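You operate a simulated robot arm through the tools that you are given. There is no shell and no other tool. Be economical: measure what you need, move in short steps, check, and stop when the job is done.

You are at the controls of a simulated robot arm. One attempt, no reset.

TASK
Put two of the foam blocks from the top of the packing bench on top of the box file there. Put the coded tile that says "L67" from the top of the packing bench on the counter left of the sink and the coded tile labelled "H24" on the packing mat. Put the brown mosaic tile from the counter before the right rack on the corner counter. Do these in any order.
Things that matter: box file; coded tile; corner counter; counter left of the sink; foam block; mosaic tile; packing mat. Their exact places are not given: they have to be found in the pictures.

The check looks at the end state, three seconds after you hand in, the way a careful person would. Anything else that was tipped, shoved, dropped, spilled or broken makes it a failure.

THE ROBOT
A 7-joint arm with a two-finger parallel gripper on a trunk, on a base that drives. Base frame: it is fixed to the floor where the robot stands at the start and does not move with it; the origin is under the middle of the robot, x ahead of it, y to its left, z up; the surface under the hand at the start is at about z = 900. Units: mm, rad, N and s.
With the tool pointing down near the work surface it reaches from about 440 to 900 mm from the robot's upright axis, wherever it stands. Its first joint turns from -0.297 to 2.199 rad. Places, roughly: corner counter [-8500, -3000, 900]; counter left of the sink [-700, -3000, 900]; mosaic tile [-9000, -500, 1000]; packing mat [700, -500, 900]. Payload 1.57 kg.
Tool frame: the origin (TCP) lies between the finger pads and is the grasp point; the fingertips stand 30 mm ahead of it; z points along the fingers, y is the line along which they close. The gripper opens to 80 mm. The fingers are 17 mm wide and 12 mm thick; the gripper's body (40 by 82 mm) begins 80 mm behind the TCP.
Orientation is told as [roll, pitch, yaw] about the base's x, y, z axes, in that order, counted from this pose: with the fingers straight down and closing along the base's y, the tool's x points along the base's -x, its y along +y and its z along -z.

THE INTERFACE
- The arm moves only by the tool apply_moves. Its argument "steps" is a list of rows, each a list of 7 numbers: the gripper command, from -1 (shut) to 1 (fully open), values between in proportion, then the shift along the base's x, y, z in units of 100 mm (1.0 is 100 mm), then the turn, a rotation vector about the base's x, y, z in units of 120 degrees (1.0 is 120 degrees). In form: [[gripper, tx, ty, tz, rx, ry, rz], ...]. A call has 1 to 8 rows; each row is the pose to reach, as a shift and turn from the pose commanded when the call began. A call with a number of a shift or a turn outside -1 to 1 is refused whole. Each row takes 0.2 s and may step no farther than 50 mm and 0.15 rad from the row before; otherwise, or with a gripper value out of range, the whole call is refused. Where a pose cannot be reached the arm comes as near as it can. A force on the tool above 40 N (or 10 N above the force at the start of the call, whichever is more), or a blocked arm, ends the call early, and 0.2 s more pass. The fingers move at their own pace (about 45 mm/s each) and stop on an object; they squeeze with about 33 N. The grip force told is the motor's: it shows also when the fingers shut on nothing. Time passes only in rows, and 0.2 s behind the last, so rows that repeat a pose let the fingers close. It gives the time, the measured TCP pose, the force on the tool (base axes), the opening and the grip force at its end, in the units of the frame above (readings bear some noise), with the torque about the TCP (base axes, N m) and any sound that the robot's microphone picked up.
- Cameras (640 x 400 px; columns grow to the right, rows downward): "scene" is now at [8.2, -207.2, 1365.1]; the picture's right is [0.24, -0.97, 0.00], its down [-0.40, -0.10, -0.91] and it looks along [0.89, 0.22, -0.41] (base axes); focal length 214 px, centre (320, 200). "wrist" rides on the gripper at [72, -6, -122] in the tool frame; the picture's right is [0.09, 1.00, 0.00], its down [-0.84, 0.08, -0.54] and it looks along [-0.54, 0.05, 0.84] (tool axes); focal length 238 px, centre (320, 200).
- capture(camera): a new picture of that camera. The clock stands still meanwhile.
- lift_body(by): slides the trunk up (or, below 0, down) by that many mm; the arm and the scene camera ride with it, the base frame stays. It gives what a move gives, with no picture.
- drive_base(legs): drives the robot by 1 to 6 legs, each [ahead, left, turn to the left] in mm, mm and rad, along the robot's own axes; the way and the turn of a leg run together, so that a leg with both is an arc; at most 1500 mm and 3.142 rad a leg. The arm and the cameras ride along, it lands a little off, and it stops where it bumps. It gives what a move gives.
- pan_tilt(pan, tilt): turns the head with the scene camera to pan (to the left, within 1.902 rad either way) and tilt (down, from -0.506 to 1.204), counted from straight ahead of the robot. It gives what a move gives.
- pixel_to_xyz(camera, pixels): for up to 12 pixels [column, row] of the newest picture of that camera ("zoom" is the newest enlarged one), the place [x, y, z] in the base frame of the surface seen there, good to about 3 mm. The clock stands still meanwhile.
- close_up(camera, box): a new picture of the part [left, top, right, bottom] of that camera's present view, enlarged. The clock stands still meanwhile.
- finish_job(): hands the job in; it is judged then, once.

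Keep the steps short. Do not move on a guess: measure, check each grasp and each placing, and mend mistakes. In all there are 110 turns and 82 pictures (those below and enlarged ones count). Leave the gripper open and the arm clear of the work at the hand-in unless told otherwise, and finish with a single line.

The tools are called after "Call:" as a command line: name --pt "numbers of a row" for each row, then --argument value for the rest, lists and objects as JSON in quotes. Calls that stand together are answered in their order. apply_moves: Moves the arm, as the interface text tells. Its arguments: {"type":"object","properties":{"steps":{"type":"array"}},"required":["steps"]} The other tools are called the same way: lift_body (by) slides the trunk up or down; drive_base (legs) drives the base; pan_tilt (pan, tilt) turns the head that bears the scene camera; capture (camera) takes a picture; pixel_to_xyz (camera, pixels) gives the place of the surface under pixels of a picture; close_up (camera, box) takes an enlarged picture of a part of a camera's view; finish_job () hands the job in.

At the start:

```text
time: 0.0
ee_pos: [512.6, -26.6, 1231.9]
tcp_rot: [0.0, 0.002, -0.001]
force: [0.4, 0.7, 0.9]
ft_torque: [-0.01, 0.0, 0.02]
gripper_width: 80.0
grip_force: 0.1
trunk travel left (down, up): [-725.0, 65.0]
robot x, y, heading: [0.6, -2.2, -0.0]
head pan, tilt: [0.243, 0.421]
```

scene: 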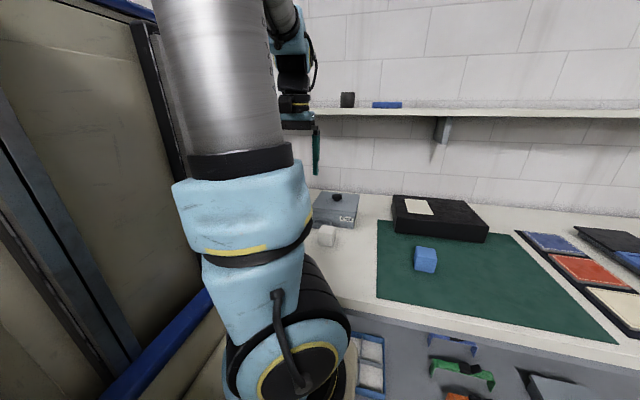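
wrist: 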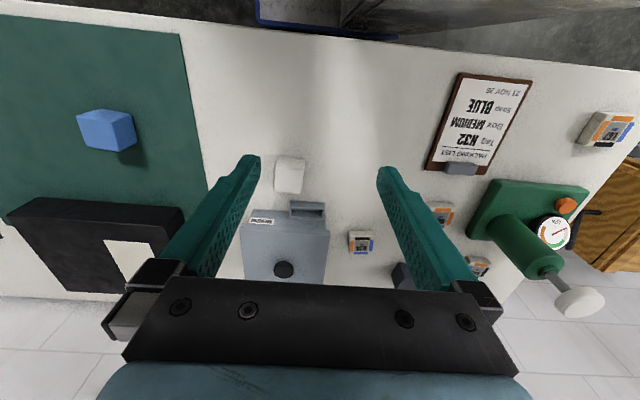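

I see the bench from the wrist camera: the mat on the left, the box file or grey box, and small coded tiles around (360,242), (440,212), (605,128). I'll enlarge to read them.

Call:
close_up --camera "wrist" --box '[330, 180, 510, 292]'

Call:
close_up --camera "wrist" --box '[480, 60, 640, 160]'

Call:
pixel_to_xyz --camera "wrist" --pixels '[[290, 172], [285, 230], [360, 242], [440, 212], [605, 128], [478, 266], [105, 120], [60, 230], [402, 275], [490, 100]]'

```text
3.56 times, centred on (420, 236) of wrist
```

zoom: 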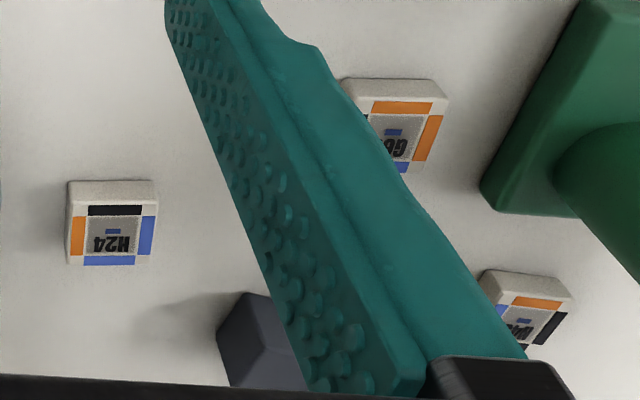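

```text
4.00 times, centred on (560, 110) of wrist
```

zoom: 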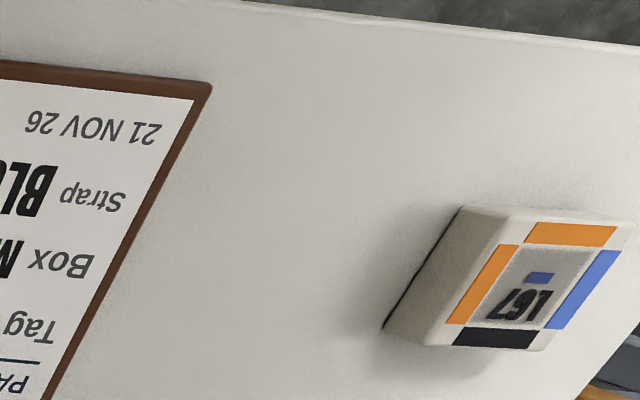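

```text
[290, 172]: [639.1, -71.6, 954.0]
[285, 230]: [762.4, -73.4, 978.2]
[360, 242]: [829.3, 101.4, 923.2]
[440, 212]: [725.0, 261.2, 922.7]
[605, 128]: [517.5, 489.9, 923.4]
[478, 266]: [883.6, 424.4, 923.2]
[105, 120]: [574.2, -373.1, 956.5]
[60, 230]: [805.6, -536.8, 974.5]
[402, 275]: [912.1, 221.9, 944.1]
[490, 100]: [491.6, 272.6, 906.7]
```

H24 is at (829,101) and L67 at (518,490). Next I'll identify the box file and foam blocks with close views.

Call:
close_up --camera "scene" --box '[290, 170, 500, 302]'

Call:
pan_tilt --pan -0.4 --tilt 0.55

Call:
capture --camera "scene"

Call:
close_up --camera "wrist" --box '[0, 100, 340, 312]'

```text
3.03 times, centred on (395, 236) of scene
```

zoom: 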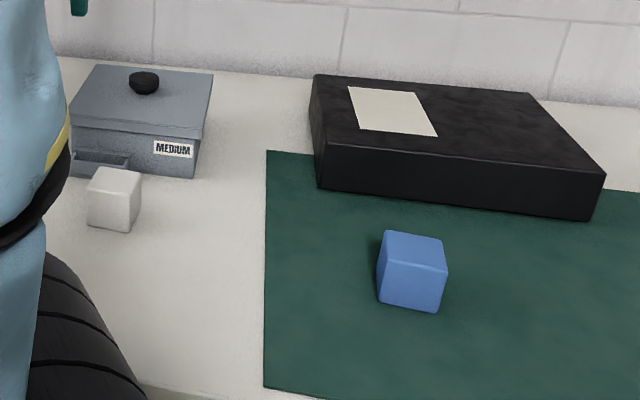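

```text
time: 1.0
ee_pos: [512.3, -25.6, 1232.3]
tcp_rot: [-0.001, 0.002, 0.001]
force: [-0.5, -0.1, 1.0]
ft_torque: [0.0, -0.01, 0.0]
gripper_width: 79.8
grip_force: 0.1
trunk travel left (down, up): [-725.0, 65.0]
robot x, y, heading: [-0.4, 2.1, 0.007]
head pan, tilt: [-0.4, 0.55]
```

```text
76 pictures are left
```

scene: 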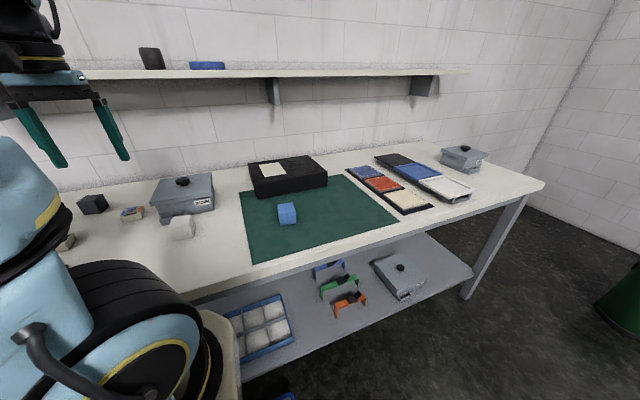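

```text
1.88 times, centred on (170, 206) of wrist
```

zoom: 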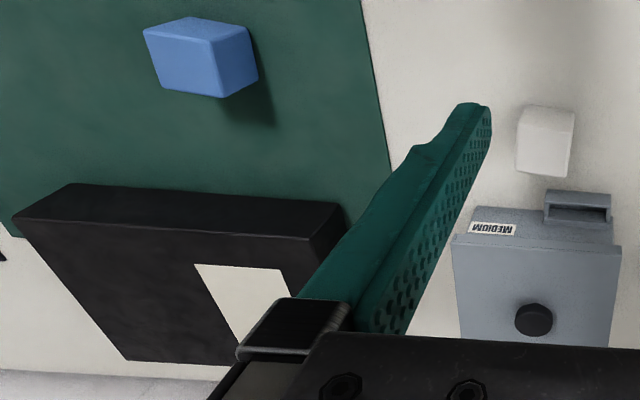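

The black box with the pale label is the box file; the foam blocks are blue (on mat), white and charcoal. I'll measure edges of the box file and blocks from enlarged scene views.

Call:
close_up --camera "scene" --box '[140, 140, 340, 265]'

```text
3.20 times, centred on (240, 202) of scene
```

zoom: 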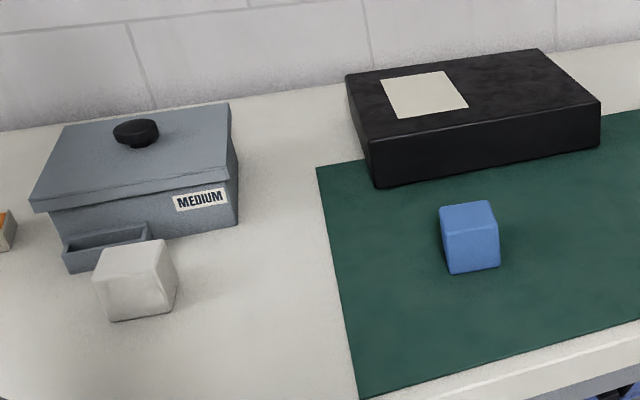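

Call:
pixel_to_xyz --camera "zoom" --pixels '[[444, 207], [488, 203], [494, 226], [448, 232], [109, 246], [163, 242], [153, 276], [99, 280], [376, 140], [598, 102], [538, 52], [350, 76]]'

Call:
pixel_to_xyz --camera "zoom" --pixels '[[320, 170], [360, 395], [470, 240], [135, 300], [600, 340], [420, 300], [425, 95], [500, 100]]'

```text
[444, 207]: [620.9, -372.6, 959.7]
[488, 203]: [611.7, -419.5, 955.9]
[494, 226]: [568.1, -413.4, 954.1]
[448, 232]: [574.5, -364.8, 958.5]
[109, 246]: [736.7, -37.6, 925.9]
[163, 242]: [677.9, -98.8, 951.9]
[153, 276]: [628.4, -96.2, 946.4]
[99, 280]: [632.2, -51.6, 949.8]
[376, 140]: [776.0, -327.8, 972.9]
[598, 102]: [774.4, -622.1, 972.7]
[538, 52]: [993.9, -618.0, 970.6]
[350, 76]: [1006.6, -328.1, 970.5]
```

```text
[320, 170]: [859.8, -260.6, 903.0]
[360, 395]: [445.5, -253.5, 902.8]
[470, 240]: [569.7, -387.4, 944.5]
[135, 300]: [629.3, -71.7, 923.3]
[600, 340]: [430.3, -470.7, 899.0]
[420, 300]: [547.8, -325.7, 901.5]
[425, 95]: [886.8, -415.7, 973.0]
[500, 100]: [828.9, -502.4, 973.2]
```

The box file's top is at z≈973 (x 775–1000, y −328…−622). The blue block's centre is ≈(594,−392), top 957, yaw −0.16. The white one's is ≈(654,−74). I'll drive right 420 to work in front of them.

Call:
drive_base --legs '[[0, -420, 0]]'

Call:
capture --camera "wrist"

```text
time: 3.6
ee_pos: [512.5, -445.8, 1232.4]
tcp_rot: [0.001, 0.002, 0.001]
force: [-0.1, -0.4, -0.2]
ft_torque: [0.0, 0.01, 0.01]
gripper_width: 80.0
grip_force: 0.1
trunk travel left (down, up): [-725.0, 65.0]
robot x, y, heading: [-1.0, -417.9, -0.003]
head pan, tilt: [-0.4, 0.55]
```

```text
73 pictures are left
```

wrist: 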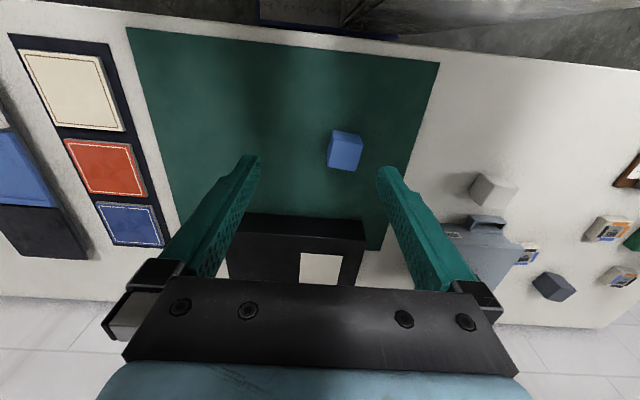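

Call:
close_up --camera "wrist" --box '[296, 110, 392, 170]'

```text
6.67 times, centred on (344, 140) of wrist
```

zoom: 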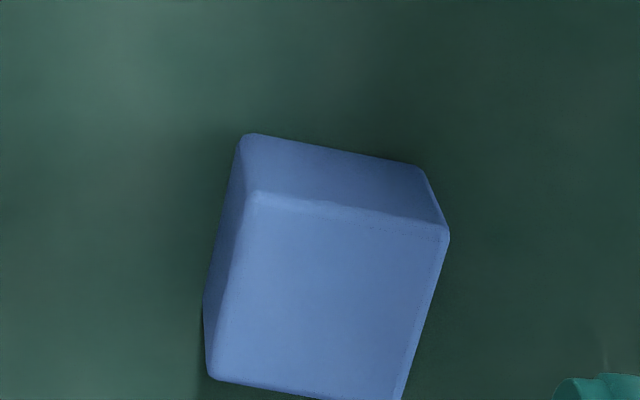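

Call:
pixel_to_xyz --camera "zoom" --pixels '[[262, 205], [435, 235], [215, 370], [390, 390], [330, 300]]'

```text
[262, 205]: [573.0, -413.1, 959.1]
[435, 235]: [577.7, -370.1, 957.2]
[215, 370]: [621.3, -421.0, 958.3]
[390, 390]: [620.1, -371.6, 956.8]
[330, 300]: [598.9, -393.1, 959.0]
```

Blue centre (597,−394), yaw ≈−0.12. I'll align above it and descend in steps.

Call:
apply_moves --pt "1 0.28 0.17 -0.3 0 0 -0.02" --pt "1 0.56 0.34 -0.6 0 0 -0.04" --pt "1 0.845 0.52 -1 0 0 -0.057" --pt "1 0.845 0.52 -1 0 0 -0.057"

Call:
apply_moves --pt "1 0 0 -0.4 0 0 0" --pt "1 0 0 -0.8 0 0 0" --pt "1 0 0 -1 0 0 0"

Call:
capture --camera "wrist"

```text
refused: row 3 steps farther than a row can; nothing moved
```

```text
time: 4.4
ee_pos: [511.8, -444.7, 1132.8]
tcp_rot: [0.0, -0.001, 0.0]
force: [-0.9, -1.2, 0.9]
ft_torque: [-0.03, -0.01, -0.01]
gripper_width: 80.0
grip_force: 0.1
trunk travel left (down, up): [-725.0, 65.0]
robot x, y, heading: [1.2, -417.8, -0.002]
head pan, tilt: [-0.4, 0.55]
```

```text
71 pictures are left
```

wrist: 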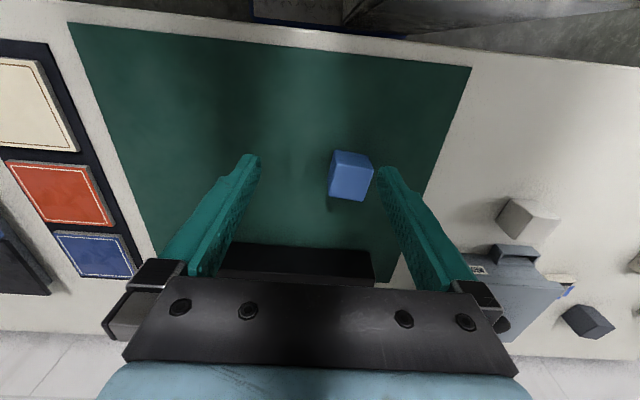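

The first call was refused (row too long); only the 100 mm drop ran. Now I'll align in smaller rows, ending at z≈1033.

Call:
apply_moves --pt "1 0.28 0.17 -0.3 0 0 -0.02" --pt "1 0.56 0.34 -0.6 0 0 -0.04" --pt "1 0.845 0.51 -0.9 0 0 -0.057" --pt "1 0.845 0.51 -1 0 0 -0.057" --pt "1 0.845 0.51 -1 0 0 -0.057"

Call:
capture --camera "wrist"

```text
time: 5.6
ee_pos: [596.0, -391.5, 1032.3]
tcp_rot: [0.0, 0.001, -0.12]
force: [-0.1, 0.0, -0.1]
ft_torque: [0.04, 0.01, -0.03]
gripper_width: 80.3
grip_force: 0.0
trunk travel left (down, up): [-725.0, 65.0]
robot x, y, heading: [1.5, -424.2, -0.002]
head pan, tilt: [-0.4, 0.55]
```

```text
70 pictures are left
```

wrist: 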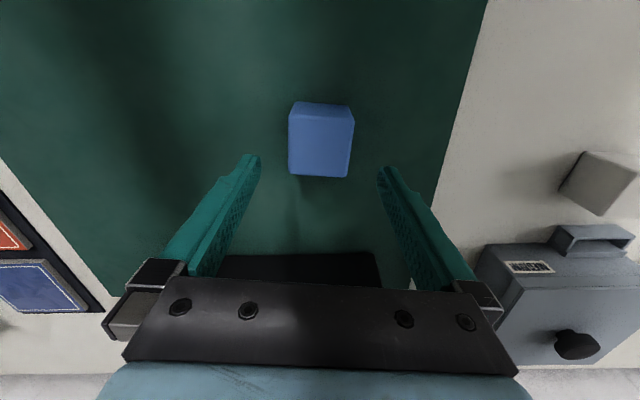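

Aligned. I'll descend 96 mm and close.

Call:
apply_moves --pt "1 0 -0.01 -0.48 0 0 0" --pt "1 0 -0.01 -0.8 0 0 0" --pt "1 0 -0.01 -0.96 0 0 0" --pt "-1 0 -0.01 -0.96 0 0 0" --pt "-1 0 -0.01 -0.96 0 0 0" --pt "-1 0 -0.01 -0.96 0 0 0" --pt "-1 0 -0.01 -0.96 0 0 0"

Call:
apply_moves --pt "-1 0 0 0.3 0 0 0" --pt "-1 0 0 0.7 0 0 0" --pt "-1 0 0 1 0 0 0"

```text
time: 7.2
ee_pos: [597.1, -394.3, 937.0]
tcp_rot: [-0.001, 0.001, -0.119]
force: [-0.4, -0.2, 0.3]
ft_torque: [0.01, -0.02, 0.0]
gripper_width: 53.4
grip_force: 33.1
trunk travel left (down, up): [-725.0, 65.0]
robot x, y, heading: [1.6, -421.2, 0.003]
head pan, tilt: [-0.4, 0.55]
```

```text
time: 8.0
ee_pos: [595.9, -394.6, 1036.6]
tcp_rot: [0.0, 0.003, -0.119]
force: [-0.2, 0.2, -1.0]
ft_torque: [0.0, 0.01, -0.01]
gripper_width: 53.6
grip_force: 33.3
trunk travel left (down, up): [-725.0, 65.0]
robot x, y, heading: [-0.9, -422.5, 0.0]
head pan, tilt: [-0.4, 0.55]
```

Blue held (53 mm). Carrying it to (835,−520) above the box file, a bit higher.

Call:
apply_moves --pt "-1 0.1 0 0.3 0 0 0.01" --pt "-1 0.45 -0.15 0.4 0 0 0.03" --pt "-1 0.8 -0.3 0.4 0 0 0.05" --pt "-1 1 -0.5 0.4 0 0 0.057"

Call:
apply_moves --pt "-1 0.35 -0.15 0 0 0 0" --pt "-1 0.7 -0.3 0 0 0 0" --pt "-1 1 -0.5 0 0 0 0"

Call:
apply_moves --pt "-1 0.3 -0.2 0 0 0 0" --pt "-1 0.39 -0.25 0 0 0 0" --pt "-1 0.39 -0.25 0 0 0 0"

Call:
capture --camera "wrist"

Call:
capture --camera "scene"

```text
time: 9.0
ee_pos: [696.4, -445.5, 1075.8]
tcp_rot: [-0.001, 0.002, 0.003]
force: [-1.5, 0.2, -1.4]
ft_torque: [-0.02, 0.0, 0.02]
gripper_width: 53.7
grip_force: 33.0
trunk travel left (down, up): [-725.0, 65.0]
robot x, y, heading: [-4.2, -419.6, 0.001]
head pan, tilt: [-0.4, 0.55]
```

```text
time: 9.8
ee_pos: [796.3, -495.6, 1075.5]
tcp_rot: [-0.001, 0.002, -0.001]
force: [-0.7, 0.7, -0.1]
ft_torque: [-0.04, -0.02, 0.01]
gripper_width: 53.6
grip_force: 33.0
trunk travel left (down, up): [-725.0, 65.0]
robot x, y, heading: [-1.9, -418.2, -0.001]
head pan, tilt: [-0.4, 0.55]
```

```text
time: 10.6
ee_pos: [835.3, -521.3, 1075.8]
tcp_rot: [0.001, 0.002, -0.001]
force: [0.2, 0.9, -0.5]
ft_torque: [0.01, 0.02, 0.0]
gripper_width: 53.6
grip_force: 33.3
trunk travel left (down, up): [-725.0, 65.0]
robot x, y, heading: [0.2, -416.1, -0.001]
head pan, tilt: [-0.4, 0.55]
```

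```text
69 pictures are left
```

wrist: 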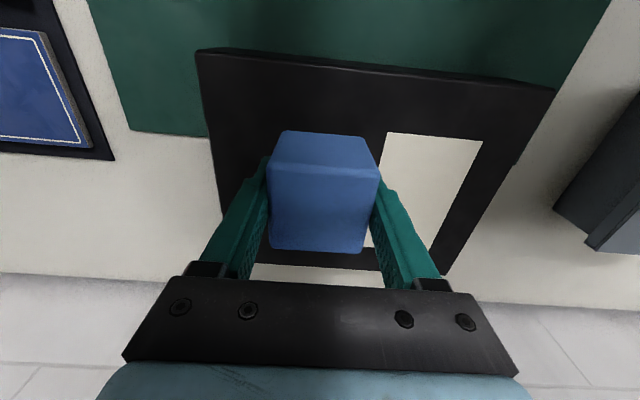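

```text
68 pictures are left
```

scene: 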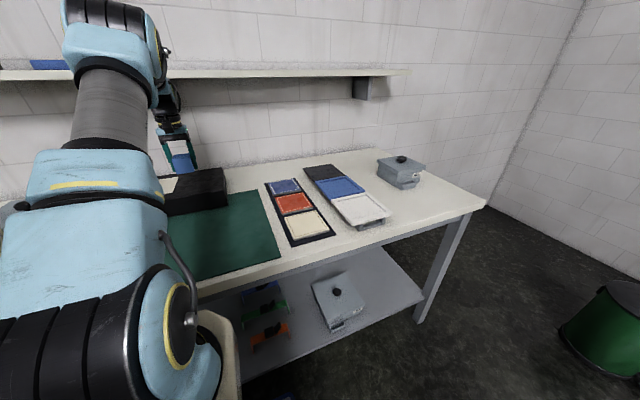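

Over the box. Checking the shelf's edge position before going down.

Call:
pixel_to_xyz --camera "scene" --pixels '[[230, 74], [300, 73], [210, 180]]'

Call:
apply_moves --pt "-1 0 0 -0.3 0 0 0" --pt "-1 0 0 -0.5 0 0 0" --pt "-1 0 0 -0.6 0 0 0" --pt "-1 0 0 -0.66 0 0 0" --pt "-1 0 0 -0.66 0 0 0"

```text
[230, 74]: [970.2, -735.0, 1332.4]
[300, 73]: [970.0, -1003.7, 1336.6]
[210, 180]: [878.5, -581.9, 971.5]
```

```text
time: 11.8
ee_pos: [835.7, -520.4, 1010.1]
tcp_rot: [0.0, 0.002, 0.0]
force: [0.2, 0.2, 0.2]
ft_torque: [-0.02, 0.01, -0.01]
gripper_width: 53.3
grip_force: 32.5
trunk travel left (down, up): [-725.0, 65.0]
robot x, y, heading: [0.6, -419.6, -0.004]
head pan, tilt: [-0.4, 0.55]
```

Call:
apply_moves --pt "-1 0 0 -0.015 0 0 0" --pt "-1 0 0 -0.03 0 0 0" --pt "0.2 0 0 -0.03 0 0 0" --pt "1 0 0 -0.03 0 0 0" --pt "1 0 0 -0.03 0 0 0" --pt "1 0 0 0.4 0 0 0" --pt "1 0 0 0.8 0 0 0" --pt "1 0 0 1 0 0 0"

Call:
capture --camera "wrist"

```text
time: 13.6
ee_pos: [835.7, -520.8, 1109.4]
tcp_rot: [-0.001, 0.004, 0.0]
force: [0.8, 0.7, -0.1]
ft_torque: [0.0, 0.0, -0.02]
gripper_width: 80.3
grip_force: 0.0
trunk travel left (down, up): [-725.0, 65.0]
robot x, y, heading: [2.2, -419.9, 0.003]
head pan, tilt: [-0.4, 0.55]
```

```text
67 pictures are left
```

wrist: 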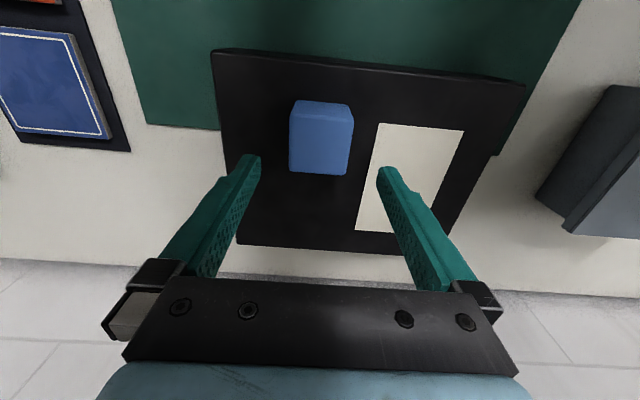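

Blue is placed. I'll drive left 220, which puts the white block, H24 and the box file all in reach.

Call:
apply_moves --pt "1 -0.4 0 0.1 0 0 0" --pt "1 -0.8 0 0.1 0 0 0" --pt "1 -1 0 0.1 0 0 0"

Call:
drive_base --legs '[[0, 220, 0]]'

Call:
apply_moves --pt "1 -0.2 0.45 0 0 0 -0.01" --pt "1 -0.5 0.8 0 0 0 -0.02" --pt "1 -0.8 1 0 0 0 -0.03" --pt "1 -0.8 1 0 0 0 -0.03"

Call:
capture --camera "wrist"

```text
time: 14.4
ee_pos: [734.8, -519.8, 1120.7]
tcp_rot: [0.0, 0.0, 0.0]
force: [0.2, -0.7, 0.3]
ft_torque: [0.05, 0.01, 0.02]
gripper_width: 80.1
grip_force: 0.1
trunk travel left (down, up): [-725.0, 65.0]
robot x, y, heading: [-1.2, -418.5, -0.003]
head pan, tilt: [-0.4, 0.55]
```

```text
time: 16.1
ee_pos: [735.5, -297.8, 1121.6]
tcp_rot: [-0.001, 0.003, 0.001]
force: [-0.1, 0.5, -0.1]
ft_torque: [-0.01, 0.02, -0.01]
gripper_width: 79.8
grip_force: 0.0
trunk travel left (down, up): [-725.0, 65.0]
robot x, y, heading: [0.7, -199.5, 0.002]
head pan, tilt: [-0.4, 0.55]
```

```text
time: 17.1
ee_pos: [654.7, -198.9, 1118.6]
tcp_rot: [0.0, 0.002, -0.059]
force: [0.2, -0.4, 0.3]
ft_torque: [-0.03, 0.02, -0.03]
gripper_width: 80.3
grip_force: 0.1
trunk travel left (down, up): [-725.0, 65.0]
robot x, y, heading: [1.6, -200.6, 0.002]
head pan, tilt: [-0.4, 0.55]
```

```text
66 pictures are left
```

wrist: 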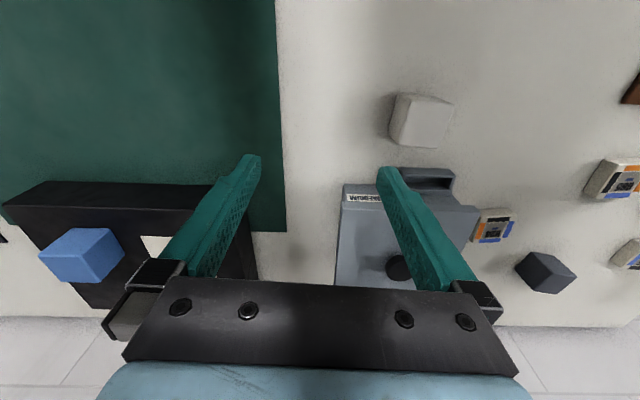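

Call:
apply_moves --pt "1 0 0.4 0 0 0 0" --pt "1 0 0.8 0 0 0 0" --pt "1 0 1 0 0 0 0"

Call:
apply_moves --pt "1 0 0.23 -0.1 0 0 0" --pt "1 0 0.23 -0.5 0 0 0" --pt "1 0 0.23 -0.5 0 0 0"

Call:
close_up --camera "wrist" --box '[240, 60, 400, 160]'

```text
time: 17.9
ee_pos: [655.0, -99.4, 1121.0]
tcp_rot: [0.0, 0.002, -0.061]
force: [-0.7, -0.2, 0.9]
ft_torque: [0.03, -0.01, 0.02]
gripper_width: 80.4
grip_force: 0.0
trunk travel left (down, up): [-725.0, 65.0]
robot x, y, heading: [0.8, -204.0, -0.0]
head pan, tilt: [-0.4, 0.55]
```

```text
time: 18.7
ee_pos: [655.6, -75.0, 1068.8]
tcp_rot: [0.0, 0.0, -0.061]
force: [-0.5, 0.9, 1.2]
ft_torque: [0.03, -0.02, 0.02]
gripper_width: 80.1
grip_force: 0.1
trunk travel left (down, up): [-725.0, 65.0]
robot x, y, heading: [2.1, -197.9, 0.006]
head pan, tilt: [-0.4, 0.55]
```

```text
4.00 times, centred on (320, 110) of wrist
```

zoom: 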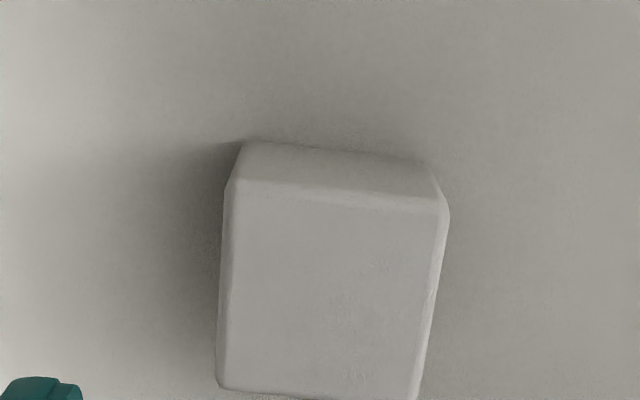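

Call:
pixel_to_xyz --camera "zoom" --pixels '[[240, 195], [435, 212], [228, 375], [408, 385], [330, 290]]'

```text
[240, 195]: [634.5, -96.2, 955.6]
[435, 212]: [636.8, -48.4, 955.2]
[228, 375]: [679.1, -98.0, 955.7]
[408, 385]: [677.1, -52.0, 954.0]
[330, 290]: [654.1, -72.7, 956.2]
```

White centre (656,−74), matches the tool. Descending in two calls and grasping.

Call:
apply_moves --pt "1 0 0.01 -0.48 0 0 0" --pt "1 0 0.01 -0.9 0 0 0"

Call:
apply_moves --pt "1 0 0 -0.3 0 0 0" --pt "1 0 0 -0.42 0 0 0" --pt "-1 0 0 -0.42 0 0 0" --pt "-1 0 0 -0.42 0 0 0" --pt "-1 0 0 -0.42 0 0 0" --pt "-1 0 0 -0.42 0 0 0" --pt "-1 0 0 0 0 0 0" --pt "-1 0 0 0.4 0 0 0"

Call:
apply_moves --pt "-1 0 -0.2 0.4 0 0 0.01" --pt "-1 0.1 -0.6 0.7 0 0 0.02" --pt "-1 0.2 -1 0.7 0 0 0.029"

```text
time: 19.3
ee_pos: [656.2, -73.8, 979.1]
tcp_rot: [0.0, -0.001, -0.06]
force: [-0.2, 0.3, 0.4]
ft_torque: [0.01, 0.01, 0.03]
gripper_width: 79.9
grip_force: 0.1
trunk travel left (down, up): [-725.0, 65.0]
robot x, y, heading: [-2.0, -200.6, 0.003]
head pan, tilt: [-0.4, 0.55]
```

```text
time: 21.1
ee_pos: [655.6, -73.8, 1020.5]
tcp_rot: [0.001, 0.002, -0.06]
force: [-0.4, -0.1, 0.5]
ft_torque: [0.01, 0.03, -0.04]
gripper_width: 53.7
grip_force: 33.1
trunk travel left (down, up): [-725.0, 65.0]
robot x, y, heading: [2.4, -198.7, 0.005]
head pan, tilt: [-0.4, 0.55]
```

```text
refused: row 2 steps farther than a row can; nothing moved
```

White held (53.7). Carrying to (835,−405).

Call:
apply_moves --pt "-1 0 -0.2 0.4 0 0 0.01" --pt "-1 0.05 -0.6 0.6 0 0 0.02" --pt "-1 0.1 -1 0.7 0 0 0.029"

Call:
apply_moves --pt "-1 0.2 -0.4 0 0 0 0" --pt "-1 0.4 -0.8 0 0 0 0" --pt "-1 0.5 -1 0 0 0 0"

Call:
apply_moves --pt "-1 0.3 -0.3 0 0 0 0" --pt "-1 0.6 -0.6 0 0 0 0" --pt "-1 0.9 -0.9 0 0 0 0" --pt "-1 1 -1 0 0 0 0"

Call:
apply_moves --pt "-1 0.2 -0.3 0 0 0 0" --pt "-1 0.2 -0.32 0 0 0 0" --pt "-1 0.2 -0.32 0 0 0 0"

Call:
capture --camera "wrist"

```text
time: 21.9
ee_pos: [664.0, -172.2, 1089.9]
tcp_rot: [0.0, 0.002, 0.001]
force: [0.7, 1.4, -0.2]
ft_torque: [-0.05, 0.0, -0.01]
gripper_width: 53.5
grip_force: 32.6
trunk travel left (down, up): [-725.0, 65.0]
robot x, y, heading: [0.8, -201.6, 0.001]
head pan, tilt: [-0.4, 0.55]
```

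```text
time: 22.7
ee_pos: [714.5, -274.1, 1089.9]
tcp_rot: [-0.001, 0.002, 0.0]
force: [0.7, 0.3, 0.0]
ft_torque: [-0.05, -0.01, 0.0]
gripper_width: 53.9
grip_force: 32.7
trunk travel left (down, up): [-725.0, 65.0]
robot x, y, heading: [0.2, -197.1, 0.003]
head pan, tilt: [-0.4, 0.55]
```

```text
time: 23.7
ee_pos: [814.8, -375.4, 1089.9]
tcp_rot: [0.0, 0.001, 0.0]
force: [0.3, -0.3, 0.2]
ft_torque: [-0.05, -0.03, -0.01]
gripper_width: 53.3
grip_force: 33.0
trunk travel left (down, up): [-725.0, 65.0]
robot x, y, heading: [1.6, -200.7, 0.005]
head pan, tilt: [-0.4, 0.55]
```

```text
time: 24.5
ee_pos: [833.9, -405.9, 1089.5]
tcp_rot: [-0.001, 0.003, 0.001]
force: [0.8, 0.2, 0.2]
ft_torque: [0.0, -0.04, -0.01]
gripper_width: 53.6
grip_force: 33.3
trunk travel left (down, up): [-725.0, 65.0]
robot x, y, heading: [-3.6, -197.7, 0.002]
head pan, tilt: [-0.4, 0.55]
```

```text
64 pictures are left
```

wrist: 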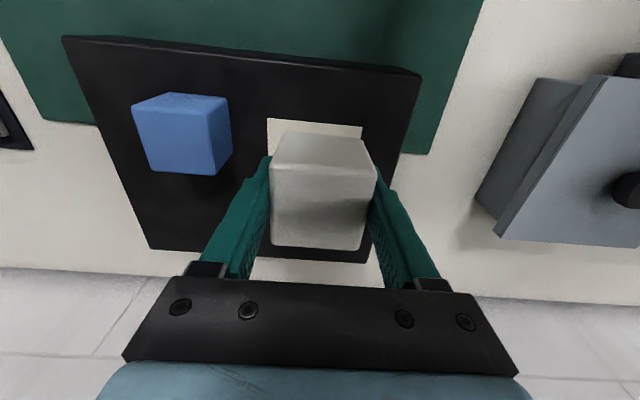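

Call:
apply_moves --pt "-1 0 0 -0.4 0 0 0" --pt "-1 0 0 -0.65 0 0 0" --pt "-1 0 0 -0.77 0 0 0" --pt "-1 0 0 -0.8 0 0 0" --pt "-1 0 0 -0.81 0 0 0"

Call:
apply_moves --pt "-1 0 0 0 0 0 0" --pt "0.2 0 0 0 0 0 0" --pt "1 0 0 0 0 0 0" --pt "1 0 0 0 0 0 0" --pt "1 0 0 0.4 0 0 0" --pt "1 0 0 0.8 0 0 0" --pt "1 0 0 1 0 0 0"

Call:
capture --camera "wrist"

```text
time: 25.7
ee_pos: [835.0, -406.5, 1010.4]
tcp_rot: [-0.001, 0.0, 0.0]
force: [-3.6, 1.2, 14.7]
ft_torque: [0.08, 0.21, 0.0]
gripper_width: 53.7
grip_force: 33.0
trunk travel left (down, up): [-725.0, 65.0]
robot x, y, heading: [-1.2, -200.6, 0.006]
head pan, tilt: [-0.4, 0.55]
```

```text
time: 27.3
ee_pos: [835.0, -407.5, 1109.2]
tcp_rot: [0.001, 0.002, 0.001]
force: [0.7, -0.5, 0.7]
ft_torque: [0.0, 0.01, 0.0]
gripper_width: 80.1
grip_force: 0.1
trunk travel left (down, up): [-725.0, 65.0]
robot x, y, heading: [-1.5, -203.6, -0.0]
head pan, tilt: [-0.4, 0.55]
```

```text
63 pictures are left
```

wrist: 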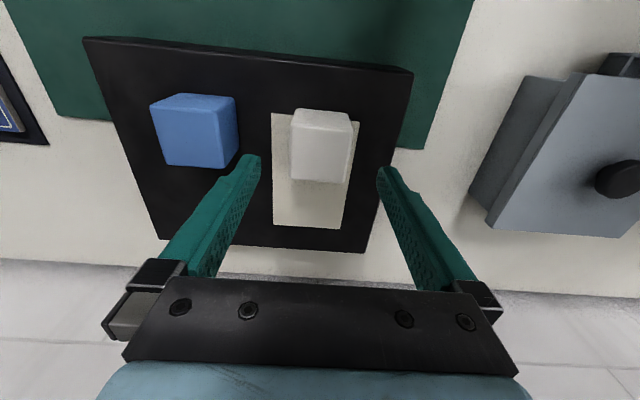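

Both blocks rest on the file. I'll retract slightly and drive left 505 so the hand comes near H24 at (829,101).

Call:
drive_base --legs '[[0, 480, 0]]'

Call:
capture --camera "wrist"

```text
time: 30.1
ee_pos: [834.0, 65.2, 1109.4]
tcp_rot: [-0.001, 0.002, -0.006]
force: [0.2, 0.0, 0.5]
ft_torque: [-0.02, -0.01, -0.02]
gripper_width: 80.1
grip_force: 0.1
trunk travel left (down, up): [-725.0, 65.0]
robot x, y, heading: [0.4, 276.2, -0.003]
head pan, tilt: [-0.4, 0.55]
```

```text
62 pictures are left
```

wrist: 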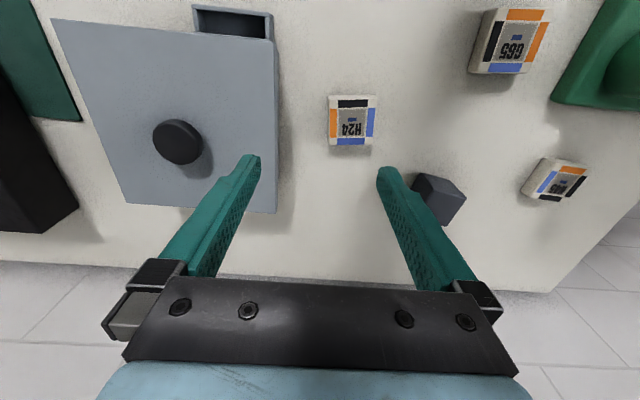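

Call:
close_up --camera "wrist" --box '[272, 70, 432, 170]'

Call:
pixel_to_xyz --camera "zoom" --pixels '[[232, 145], [412, 145], [230, 290], [395, 290], [315, 215], [120, 250]]'

Call:
pixel_to_xyz --camera "wrist" --pixels '[[425, 190], [455, 188], [430, 217], [268, 200], [272, 50], [352, 97]]'

```text
4.00 times, centred on (352, 120) of wrist
```

zoom: 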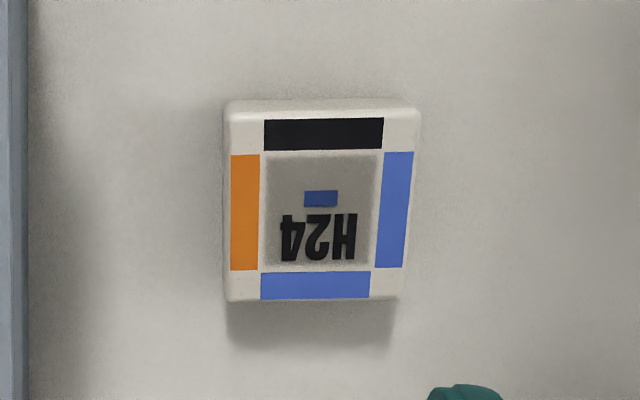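

```text
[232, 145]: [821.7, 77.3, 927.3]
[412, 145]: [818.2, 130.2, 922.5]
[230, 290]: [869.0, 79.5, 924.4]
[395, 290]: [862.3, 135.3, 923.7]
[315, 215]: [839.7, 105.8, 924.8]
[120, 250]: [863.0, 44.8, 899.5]
```

```text
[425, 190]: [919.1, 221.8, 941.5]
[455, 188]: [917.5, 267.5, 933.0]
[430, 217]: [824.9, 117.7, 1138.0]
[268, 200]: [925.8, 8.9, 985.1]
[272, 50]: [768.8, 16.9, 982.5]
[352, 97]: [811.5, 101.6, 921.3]
```

H24 centre (840,106), ~56 mm square, top 924, yaw ≈ +0.06. Aligning then descending.

Call:
apply_moves --pt "1 0.06 0.41 0 0 0 0.03" --pt "1 0.06 0.41 -0.4 0 0 0.03" --pt "1 0.06 0.41 -0.8 0 0 0.03" --pt "1 0.06 0.41 -0.8 0 0 0.03"

Call:
capture --camera "wrist"

```text
time: 31.1
ee_pos: [840.4, 105.5, 1028.0]
tcp_rot: [0.001, 0.003, 0.058]
force: [0.1, -0.1, 0.3]
ft_torque: [0.01, -0.02, 0.03]
gripper_width: 79.8
grip_force: 0.0
trunk travel left (down, up): [-725.0, 65.0]
robot x, y, heading: [-1.3, 277.9, -0.002]
head pan, tilt: [-0.4, 0.55]
```

```text
60 pictures are left
```

wrist: 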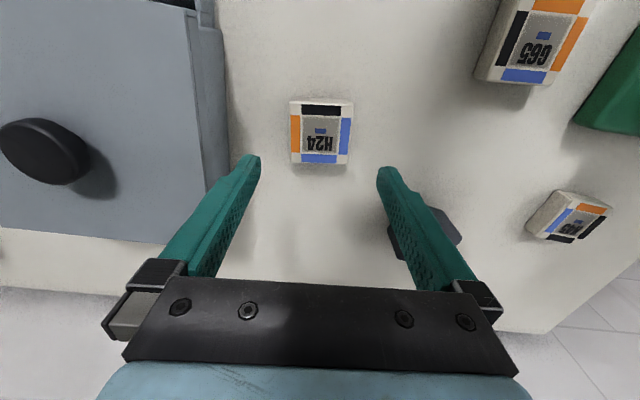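

Call:
apply_moves --pt "1 0 0 -0.45 0 0 0" --pt "1 0 0 -0.75 0 0 0" --pt "1 0 0 -0.92 0 0 0" --pt "-1 0 0 -0.93 0 0 0" --pt "-1 0 0 -0.93 0 0 0" --pt "-1 0 0 -0.93 0 0 0" --pt "-1 0 0 -0.93 0 0 0"

Call:
apply_moves --pt "-1 0 0 0.3 0 0 0" --pt "-1 0 0 0.7 0 0 0" --pt "-1 0 0 1 0 0 0"

Call:
apply_moves --pt "-1 -0.4 0 0.2 0 0 -0.01" --pt "-1 -0.8 0 0.4 0 0 -0.03" --pt "-1 -1 0 0.5 0 0 -0.03" --pt "-1 -1 0 0.5 0 0 -0.03"

Call:
capture --camera "wrist"

```text
time: 32.7
ee_pos: [839.2, 106.8, 935.2]
tcp_rot: [0.0, 0.001, 0.058]
force: [0.5, 0.8, 2.5]
ft_torque: [0.01, -0.05, 0.06]
gripper_width: 59.7
grip_force: 32.5
trunk travel left (down, up): [-725.0, 65.0]
robot x, y, heading: [-0.2, 279.1, -0.001]
head pan, tilt: [-0.4, 0.55]
```

```text
time: 33.5
ee_pos: [840.5, 106.5, 1036.4]
tcp_rot: [0.0, 0.004, 0.057]
force: [0.6, -0.6, -2.0]
ft_torque: [0.02, 0.02, 0.02]
gripper_width: 59.7
grip_force: 33.3
trunk travel left (down, up): [-725.0, 65.0]
robot x, y, heading: [3.1, 274.0, -0.006]
head pan, tilt: [-0.4, 0.55]
```

```text
time: 34.5
ee_pos: [740.7, 105.7, 1087.0]
tcp_rot: [0.001, 0.001, -0.004]
force: [-0.7, -0.6, -1.2]
ft_torque: [-0.01, 0.0, -0.01]
gripper_width: 59.9
grip_force: 32.5
trunk travel left (down, up): [-725.0, 65.0]
robot x, y, heading: [-1.0, 276.7, 0.002]
head pan, tilt: [-0.4, 0.55]
```

```text
59 pictures are left
```

wrist: 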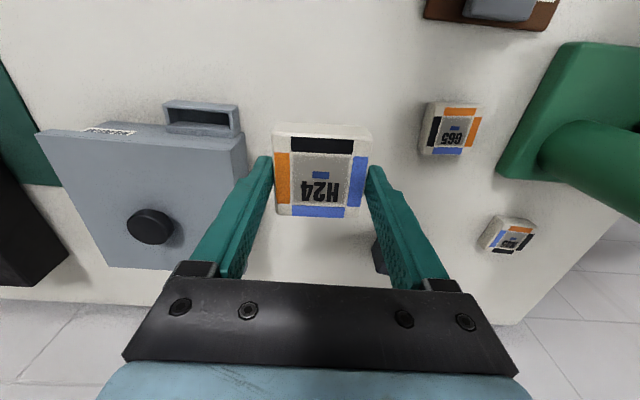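

H24 is held. Driving right 520 to the mat.

Call:
drive_base --legs '[[0, -520, 0]]'

Call:
apply_moves --pt "-1 -0.4 0 0 0 0 0" --pt "-1 -0.8 0 0 0 0 0" --pt "-1 -0.9 0 -0.4 0 0 0" --pt "-1 -0.9 0 -0.8 0 0 0" --pt "-1 -0.9 0 -0.8 0 0 0"

Call:
capture --camera "wrist"

```text
time: 37.6
ee_pos: [739.1, -418.4, 1086.8]
tcp_rot: [-0.001, 0.001, -0.007]
force: [-0.3, 0.0, -1.8]
ft_torque: [0.03, 0.02, -0.03]
gripper_width: 59.4
grip_force: 32.8
trunk travel left (down, up): [-725.0, 65.0]
robot x, y, heading: [-1.5, -248.2, -0.006]
head pan, tilt: [-0.4, 0.55]
```

```text
time: 38.8
ee_pos: [646.1, -419.4, 1006.7]
tcp_rot: [0.001, 0.002, -0.009]
force: [-0.4, -0.4, -1.2]
ft_torque: [0.01, -0.04, -0.02]
gripper_width: 59.6
grip_force: 32.9
trunk travel left (down, up): [-725.0, 65.0]
robot x, y, heading: [-3.6, -247.9, 0.001]
head pan, tilt: [-0.4, 0.55]
```

```text
58 pictures are left
```

wrist: 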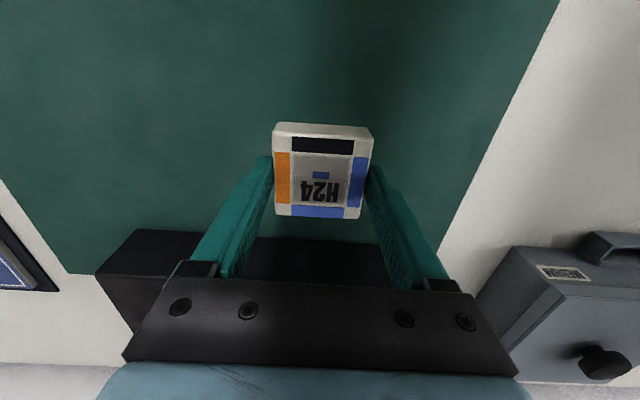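

Over the mat. Lowering 69 mm and releasing.

Call:
apply_moves --pt "-1 0 0 -0.4 0 0 0" --pt "-1 0 0 -0.6 0 0 0" --pt "-1 0 0 -0.68 0 0 0" --pt "-1 0 0 -0.695 0 0 0" --pt "-1 0 0 -0.695 0 0 0"

Call:
apply_moves --pt "0 0 0 0 0 0 0" --pt "1 0 0 0 0 0 0" --pt "1 0 0 0 0 0 0" --pt "1 0 0 0.4 0 0 0" --pt "1 0 0 0.8 0 0 0" --pt "1 0 0 1 0 0 0"

Call:
apply_moves --pt "1 -0.3 0.3 0.2 0 0 0" --pt "1 -0.6 0.6 0.4 0 0 0" --pt "1 -0.9 0.9 0.6 0 0 0" --pt "1 -0.9 0.9 0.6 0 0 0"

Call:
capture --camera "wrist"

```text
time: 40.0
ee_pos: [648.2, -419.8, 938.3]
tcp_rot: [0.0, -0.002, -0.006]
force: [-1.7, -0.4, 24.0]
ft_torque: [0.01, 0.0, 0.44]
gripper_width: 59.4
grip_force: 33.2
trunk travel left (down, up): [-725.0, 65.0]
robot x, y, heading: [0.2, -249.7, 0.0]
head pan, tilt: [-0.4, 0.55]
```

```text
time: 41.4
ee_pos: [646.8, -419.5, 1038.3]
tcp_rot: [-0.001, 0.002, -0.007]
force: [0.3, 0.4, -0.7]
ft_torque: [0.02, 0.04, -0.01]
gripper_width: 80.1
grip_force: 0.0
trunk travel left (down, up): [-725.0, 65.0]
robot x, y, heading: [1.5, -248.3, -0.003]
head pan, tilt: [-0.4, 0.55]
```

```text
time: 42.4
ee_pos: [557.6, -329.4, 1097.0]
tcp_rot: [0.0, 0.002, -0.008]
force: [0.0, -0.1, 0.1]
ft_torque: [0.01, 0.01, -0.02]
gripper_width: 80.0
grip_force: 0.1
trunk travel left (down, up): [-725.0, 65.0]
robot x, y, heading: [-2.1, -248.2, -0.004]
head pan, tilt: [-0.4, 0.55]
```

```text
57 pictures are left
```

wrist: 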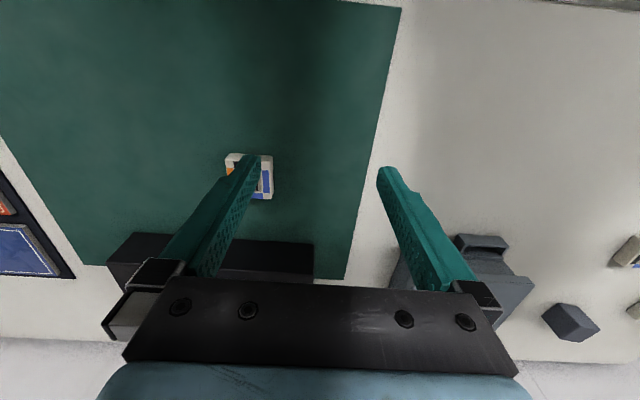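

H24 placed on the mat. Next L67: drive left 430 and look that way.

Call:
drive_base --legs '[[0, 430, 0]]'

Call:
pan_tilt --pan 0.9 --tilt 0.6

Call:
capture --camera "scene"

Call:
capture --camera "wrist"

```text
time: 45.0
ee_pos: [559.2, 100.6, 1096.0]
tcp_rot: [0.0, 0.002, -0.007]
force: [-0.6, -0.6, -0.1]
ft_torque: [0.02, 0.01, 0.0]
gripper_width: 79.6
grip_force: 0.0
trunk travel left (down, up): [-725.0, 65.0]
robot x, y, heading: [0.9, 182.9, -0.005]
head pan, tilt: [-0.4, 0.55]
```

```text
time: 46.5
ee_pos: [558.8, 100.3, 1096.7]
tcp_rot: [-0.001, 0.001, -0.009]
force: [-0.6, 0.0, 0.8]
ft_torque: [-0.01, 0.02, 0.01]
gripper_width: 79.8
grip_force: 0.0
trunk travel left (down, up): [-725.0, 65.0]
robot x, y, heading: [-2.7, 181.6, -0.005]
head pan, tilt: [0.901, 0.6]
```

```text
56 pictures are left
```

scene: 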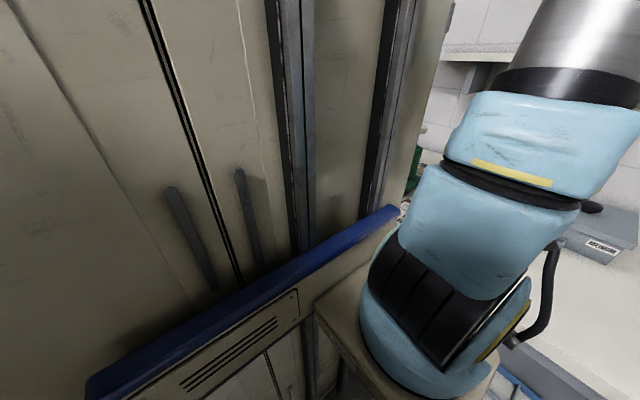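

```text
55 pictures are left
```

wrist: 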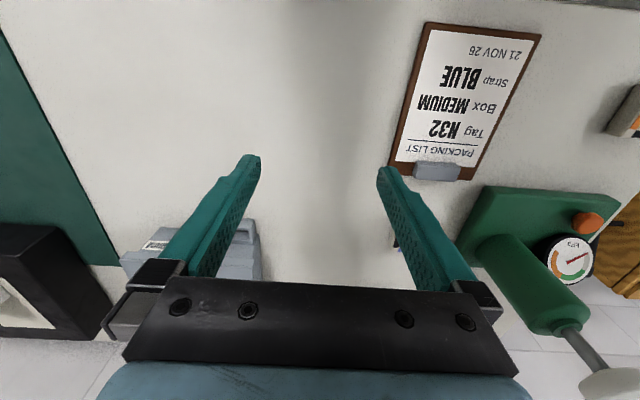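

Call:
pixel_to_xyz --camera "scene" --pixels '[[390, 212], [250, 285], [370, 120], [250, 150], [320, 290], [420, 150], [100, 385]]'

Call:
pixel_to_xyz --camera "wrist" --pixels '[[625, 120], [545, 250], [540, 190], [470, 30], [585, 225], [620, 195], [610, 385], [560, 320]]'

```text
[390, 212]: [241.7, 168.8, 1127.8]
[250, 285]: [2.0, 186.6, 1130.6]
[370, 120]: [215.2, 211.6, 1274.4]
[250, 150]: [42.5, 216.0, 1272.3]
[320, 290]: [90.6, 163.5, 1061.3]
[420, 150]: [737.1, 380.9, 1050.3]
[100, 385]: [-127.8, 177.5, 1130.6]
```

```text
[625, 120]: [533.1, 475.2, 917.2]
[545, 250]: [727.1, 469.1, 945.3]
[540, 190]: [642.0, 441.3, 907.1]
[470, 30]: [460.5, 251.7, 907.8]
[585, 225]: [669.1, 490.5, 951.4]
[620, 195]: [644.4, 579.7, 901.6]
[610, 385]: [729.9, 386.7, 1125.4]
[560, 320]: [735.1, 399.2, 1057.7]
```

The tan structure is the robot's own trunk. L67 lies ahead-left at ≈(518,490); the press (x≥640) stays clear. Moving the hand left in steps.

Call:
apply_moves --pt "1 -0.2 0.4 0 0 0 0" --pt "1 -0.4 0.8 0 0 0 0" --pt "1 -0.5 1 0 0 0 0"

Call:
apply_moves --pt "1 0 0.45 0 0 0 0" --pt "1 0 0.9 0 0 0 0" --pt "1 0 1 0 0 0 0"

Call:
apply_moves --pt "1 0 0.45 0 0 0 0" --pt "1 0 0.9 0 0 0 0" --pt "1 0 1 0 0 0 0" --pt "1 0 1 0 0 0 0"

Call:
capture --camera "wrist"

```text
time: 47.3
ee_pos: [510.3, 199.4, 1096.5]
tcp_rot: [0.0, 0.003, -0.009]
force: [0.6, -0.9, 0.6]
ft_torque: [0.04, 0.0, 0.0]
gripper_width: 80.0
grip_force: 0.0
trunk travel left (down, up): [-725.0, 65.0]
robot x, y, heading: [-0.6, 184.7, -0.002]
head pan, tilt: [0.901, 0.6]
```

```text
time: 48.1
ee_pos: [512.8, 289.7, 1097.6]
tcp_rot: [0.006, 0.002, -0.017]
force: [0.0, 0.8, 0.3]
ft_torque: [0.02, 0.03, 0.01]
gripper_width: 79.7
grip_force: 0.1
trunk travel left (down, up): [-725.0, 65.0]
robot x, y, heading: [-1.9, 185.3, -0.0]
head pan, tilt: [0.901, 0.6]
```

```text
time: 49.1
ee_pos: [519.1, 388.3, 1097.2]
tcp_rot: [0.006, 0.005, -0.023]
force: [1.1, -0.4, -0.5]
ft_torque: [0.0, 0.0, 0.01]
gripper_width: 79.8
grip_force: 0.1
trunk travel left (down, up): [-725.0, 65.0]
robot x, y, heading: [-3.3, 182.0, -0.003]
head pan, tilt: [0.901, 0.6]
```

```text
54 pictures are left
```

wrist: 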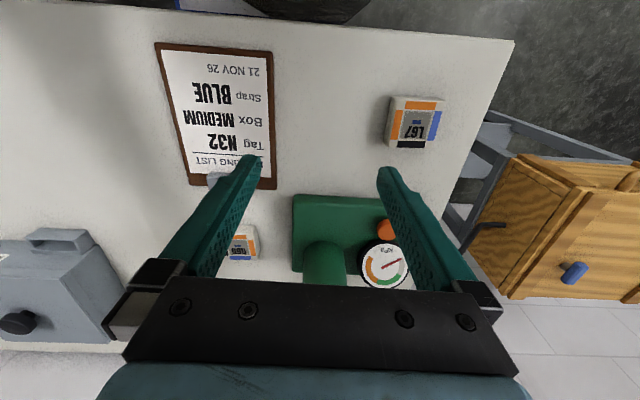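

Call:
close_up --camera "wrist" --box '[340, 70, 500, 170]'

Call:
pixel_to_xyz --camera "zoom" --pixels '[[230, 150], [405, 160], [200, 290], [370, 305], [300, 220]]'

```text
4.00 times, centred on (420, 120) of wrist
```

zoom: 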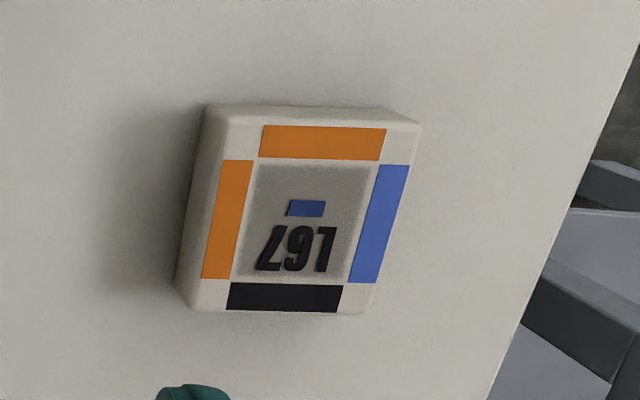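

```text
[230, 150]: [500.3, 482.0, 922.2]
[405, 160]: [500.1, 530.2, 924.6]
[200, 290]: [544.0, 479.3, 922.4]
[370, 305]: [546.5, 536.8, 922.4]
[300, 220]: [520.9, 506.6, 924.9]
```

L67 centre (521,506), yaw ≈0. Moving the hand over it.

Call:
apply_moves --pt "1 0 0.4 0 0 0 0" --pt "1 0 0.8 0 0 0 0" --pt "1 0 1 -0.1 0 0 0" --pt "1 0 1 -0.1 0 0 0"

```text
time: 50.1
ee_pos: [508.7, 500.5, 1086.1]
tcp_rot: [-0.001, 0.002, -0.007]
force: [0.5, -0.5, 1.0]
ft_torque: [0.0, 0.02, 0.03]
gripper_width: 80.1
grip_force: 0.0
trunk travel left (down, up): [-725.0, 65.0]
robot x, y, heading: [-0.1, 182.8, -0.007]
head pan, tilt: [0.901, 0.6]
```

Call:
apply_moves --pt "1 0.12 0.06 0 0 0 0.005" --pt "1 0.12 0.06 -0.4 0 0 0.01" --pt "1 0.12 0.06 -0.6 0 0 0.01" --pt "1 0.12 0.06 -0.6 0 0 0.01"

Call:
capture --camera "wrist"

```text
time: 51.1
ee_pos: [521.4, 504.6, 1025.7]
tcp_rot: [0.0, 0.002, 0.014]
force: [-0.2, -0.5, 0.5]
ft_torque: [0.0, 0.03, -0.01]
gripper_width: 80.1
grip_force: 0.1
trunk travel left (down, up): [-725.0, 65.0]
robot x, y, heading: [-2.2, 181.4, -0.005]
head pan, tilt: [0.901, 0.6]
```

```text
52 pictures are left
```

wrist: 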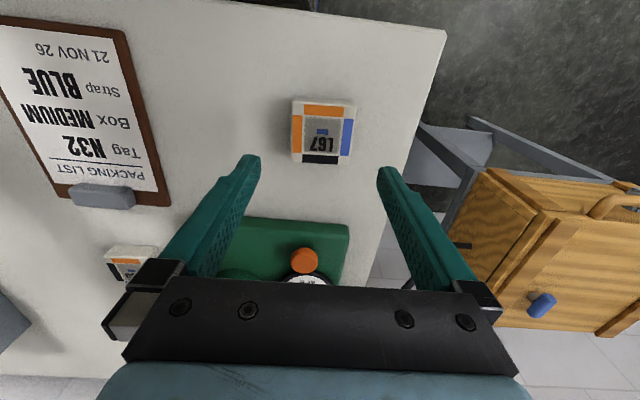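

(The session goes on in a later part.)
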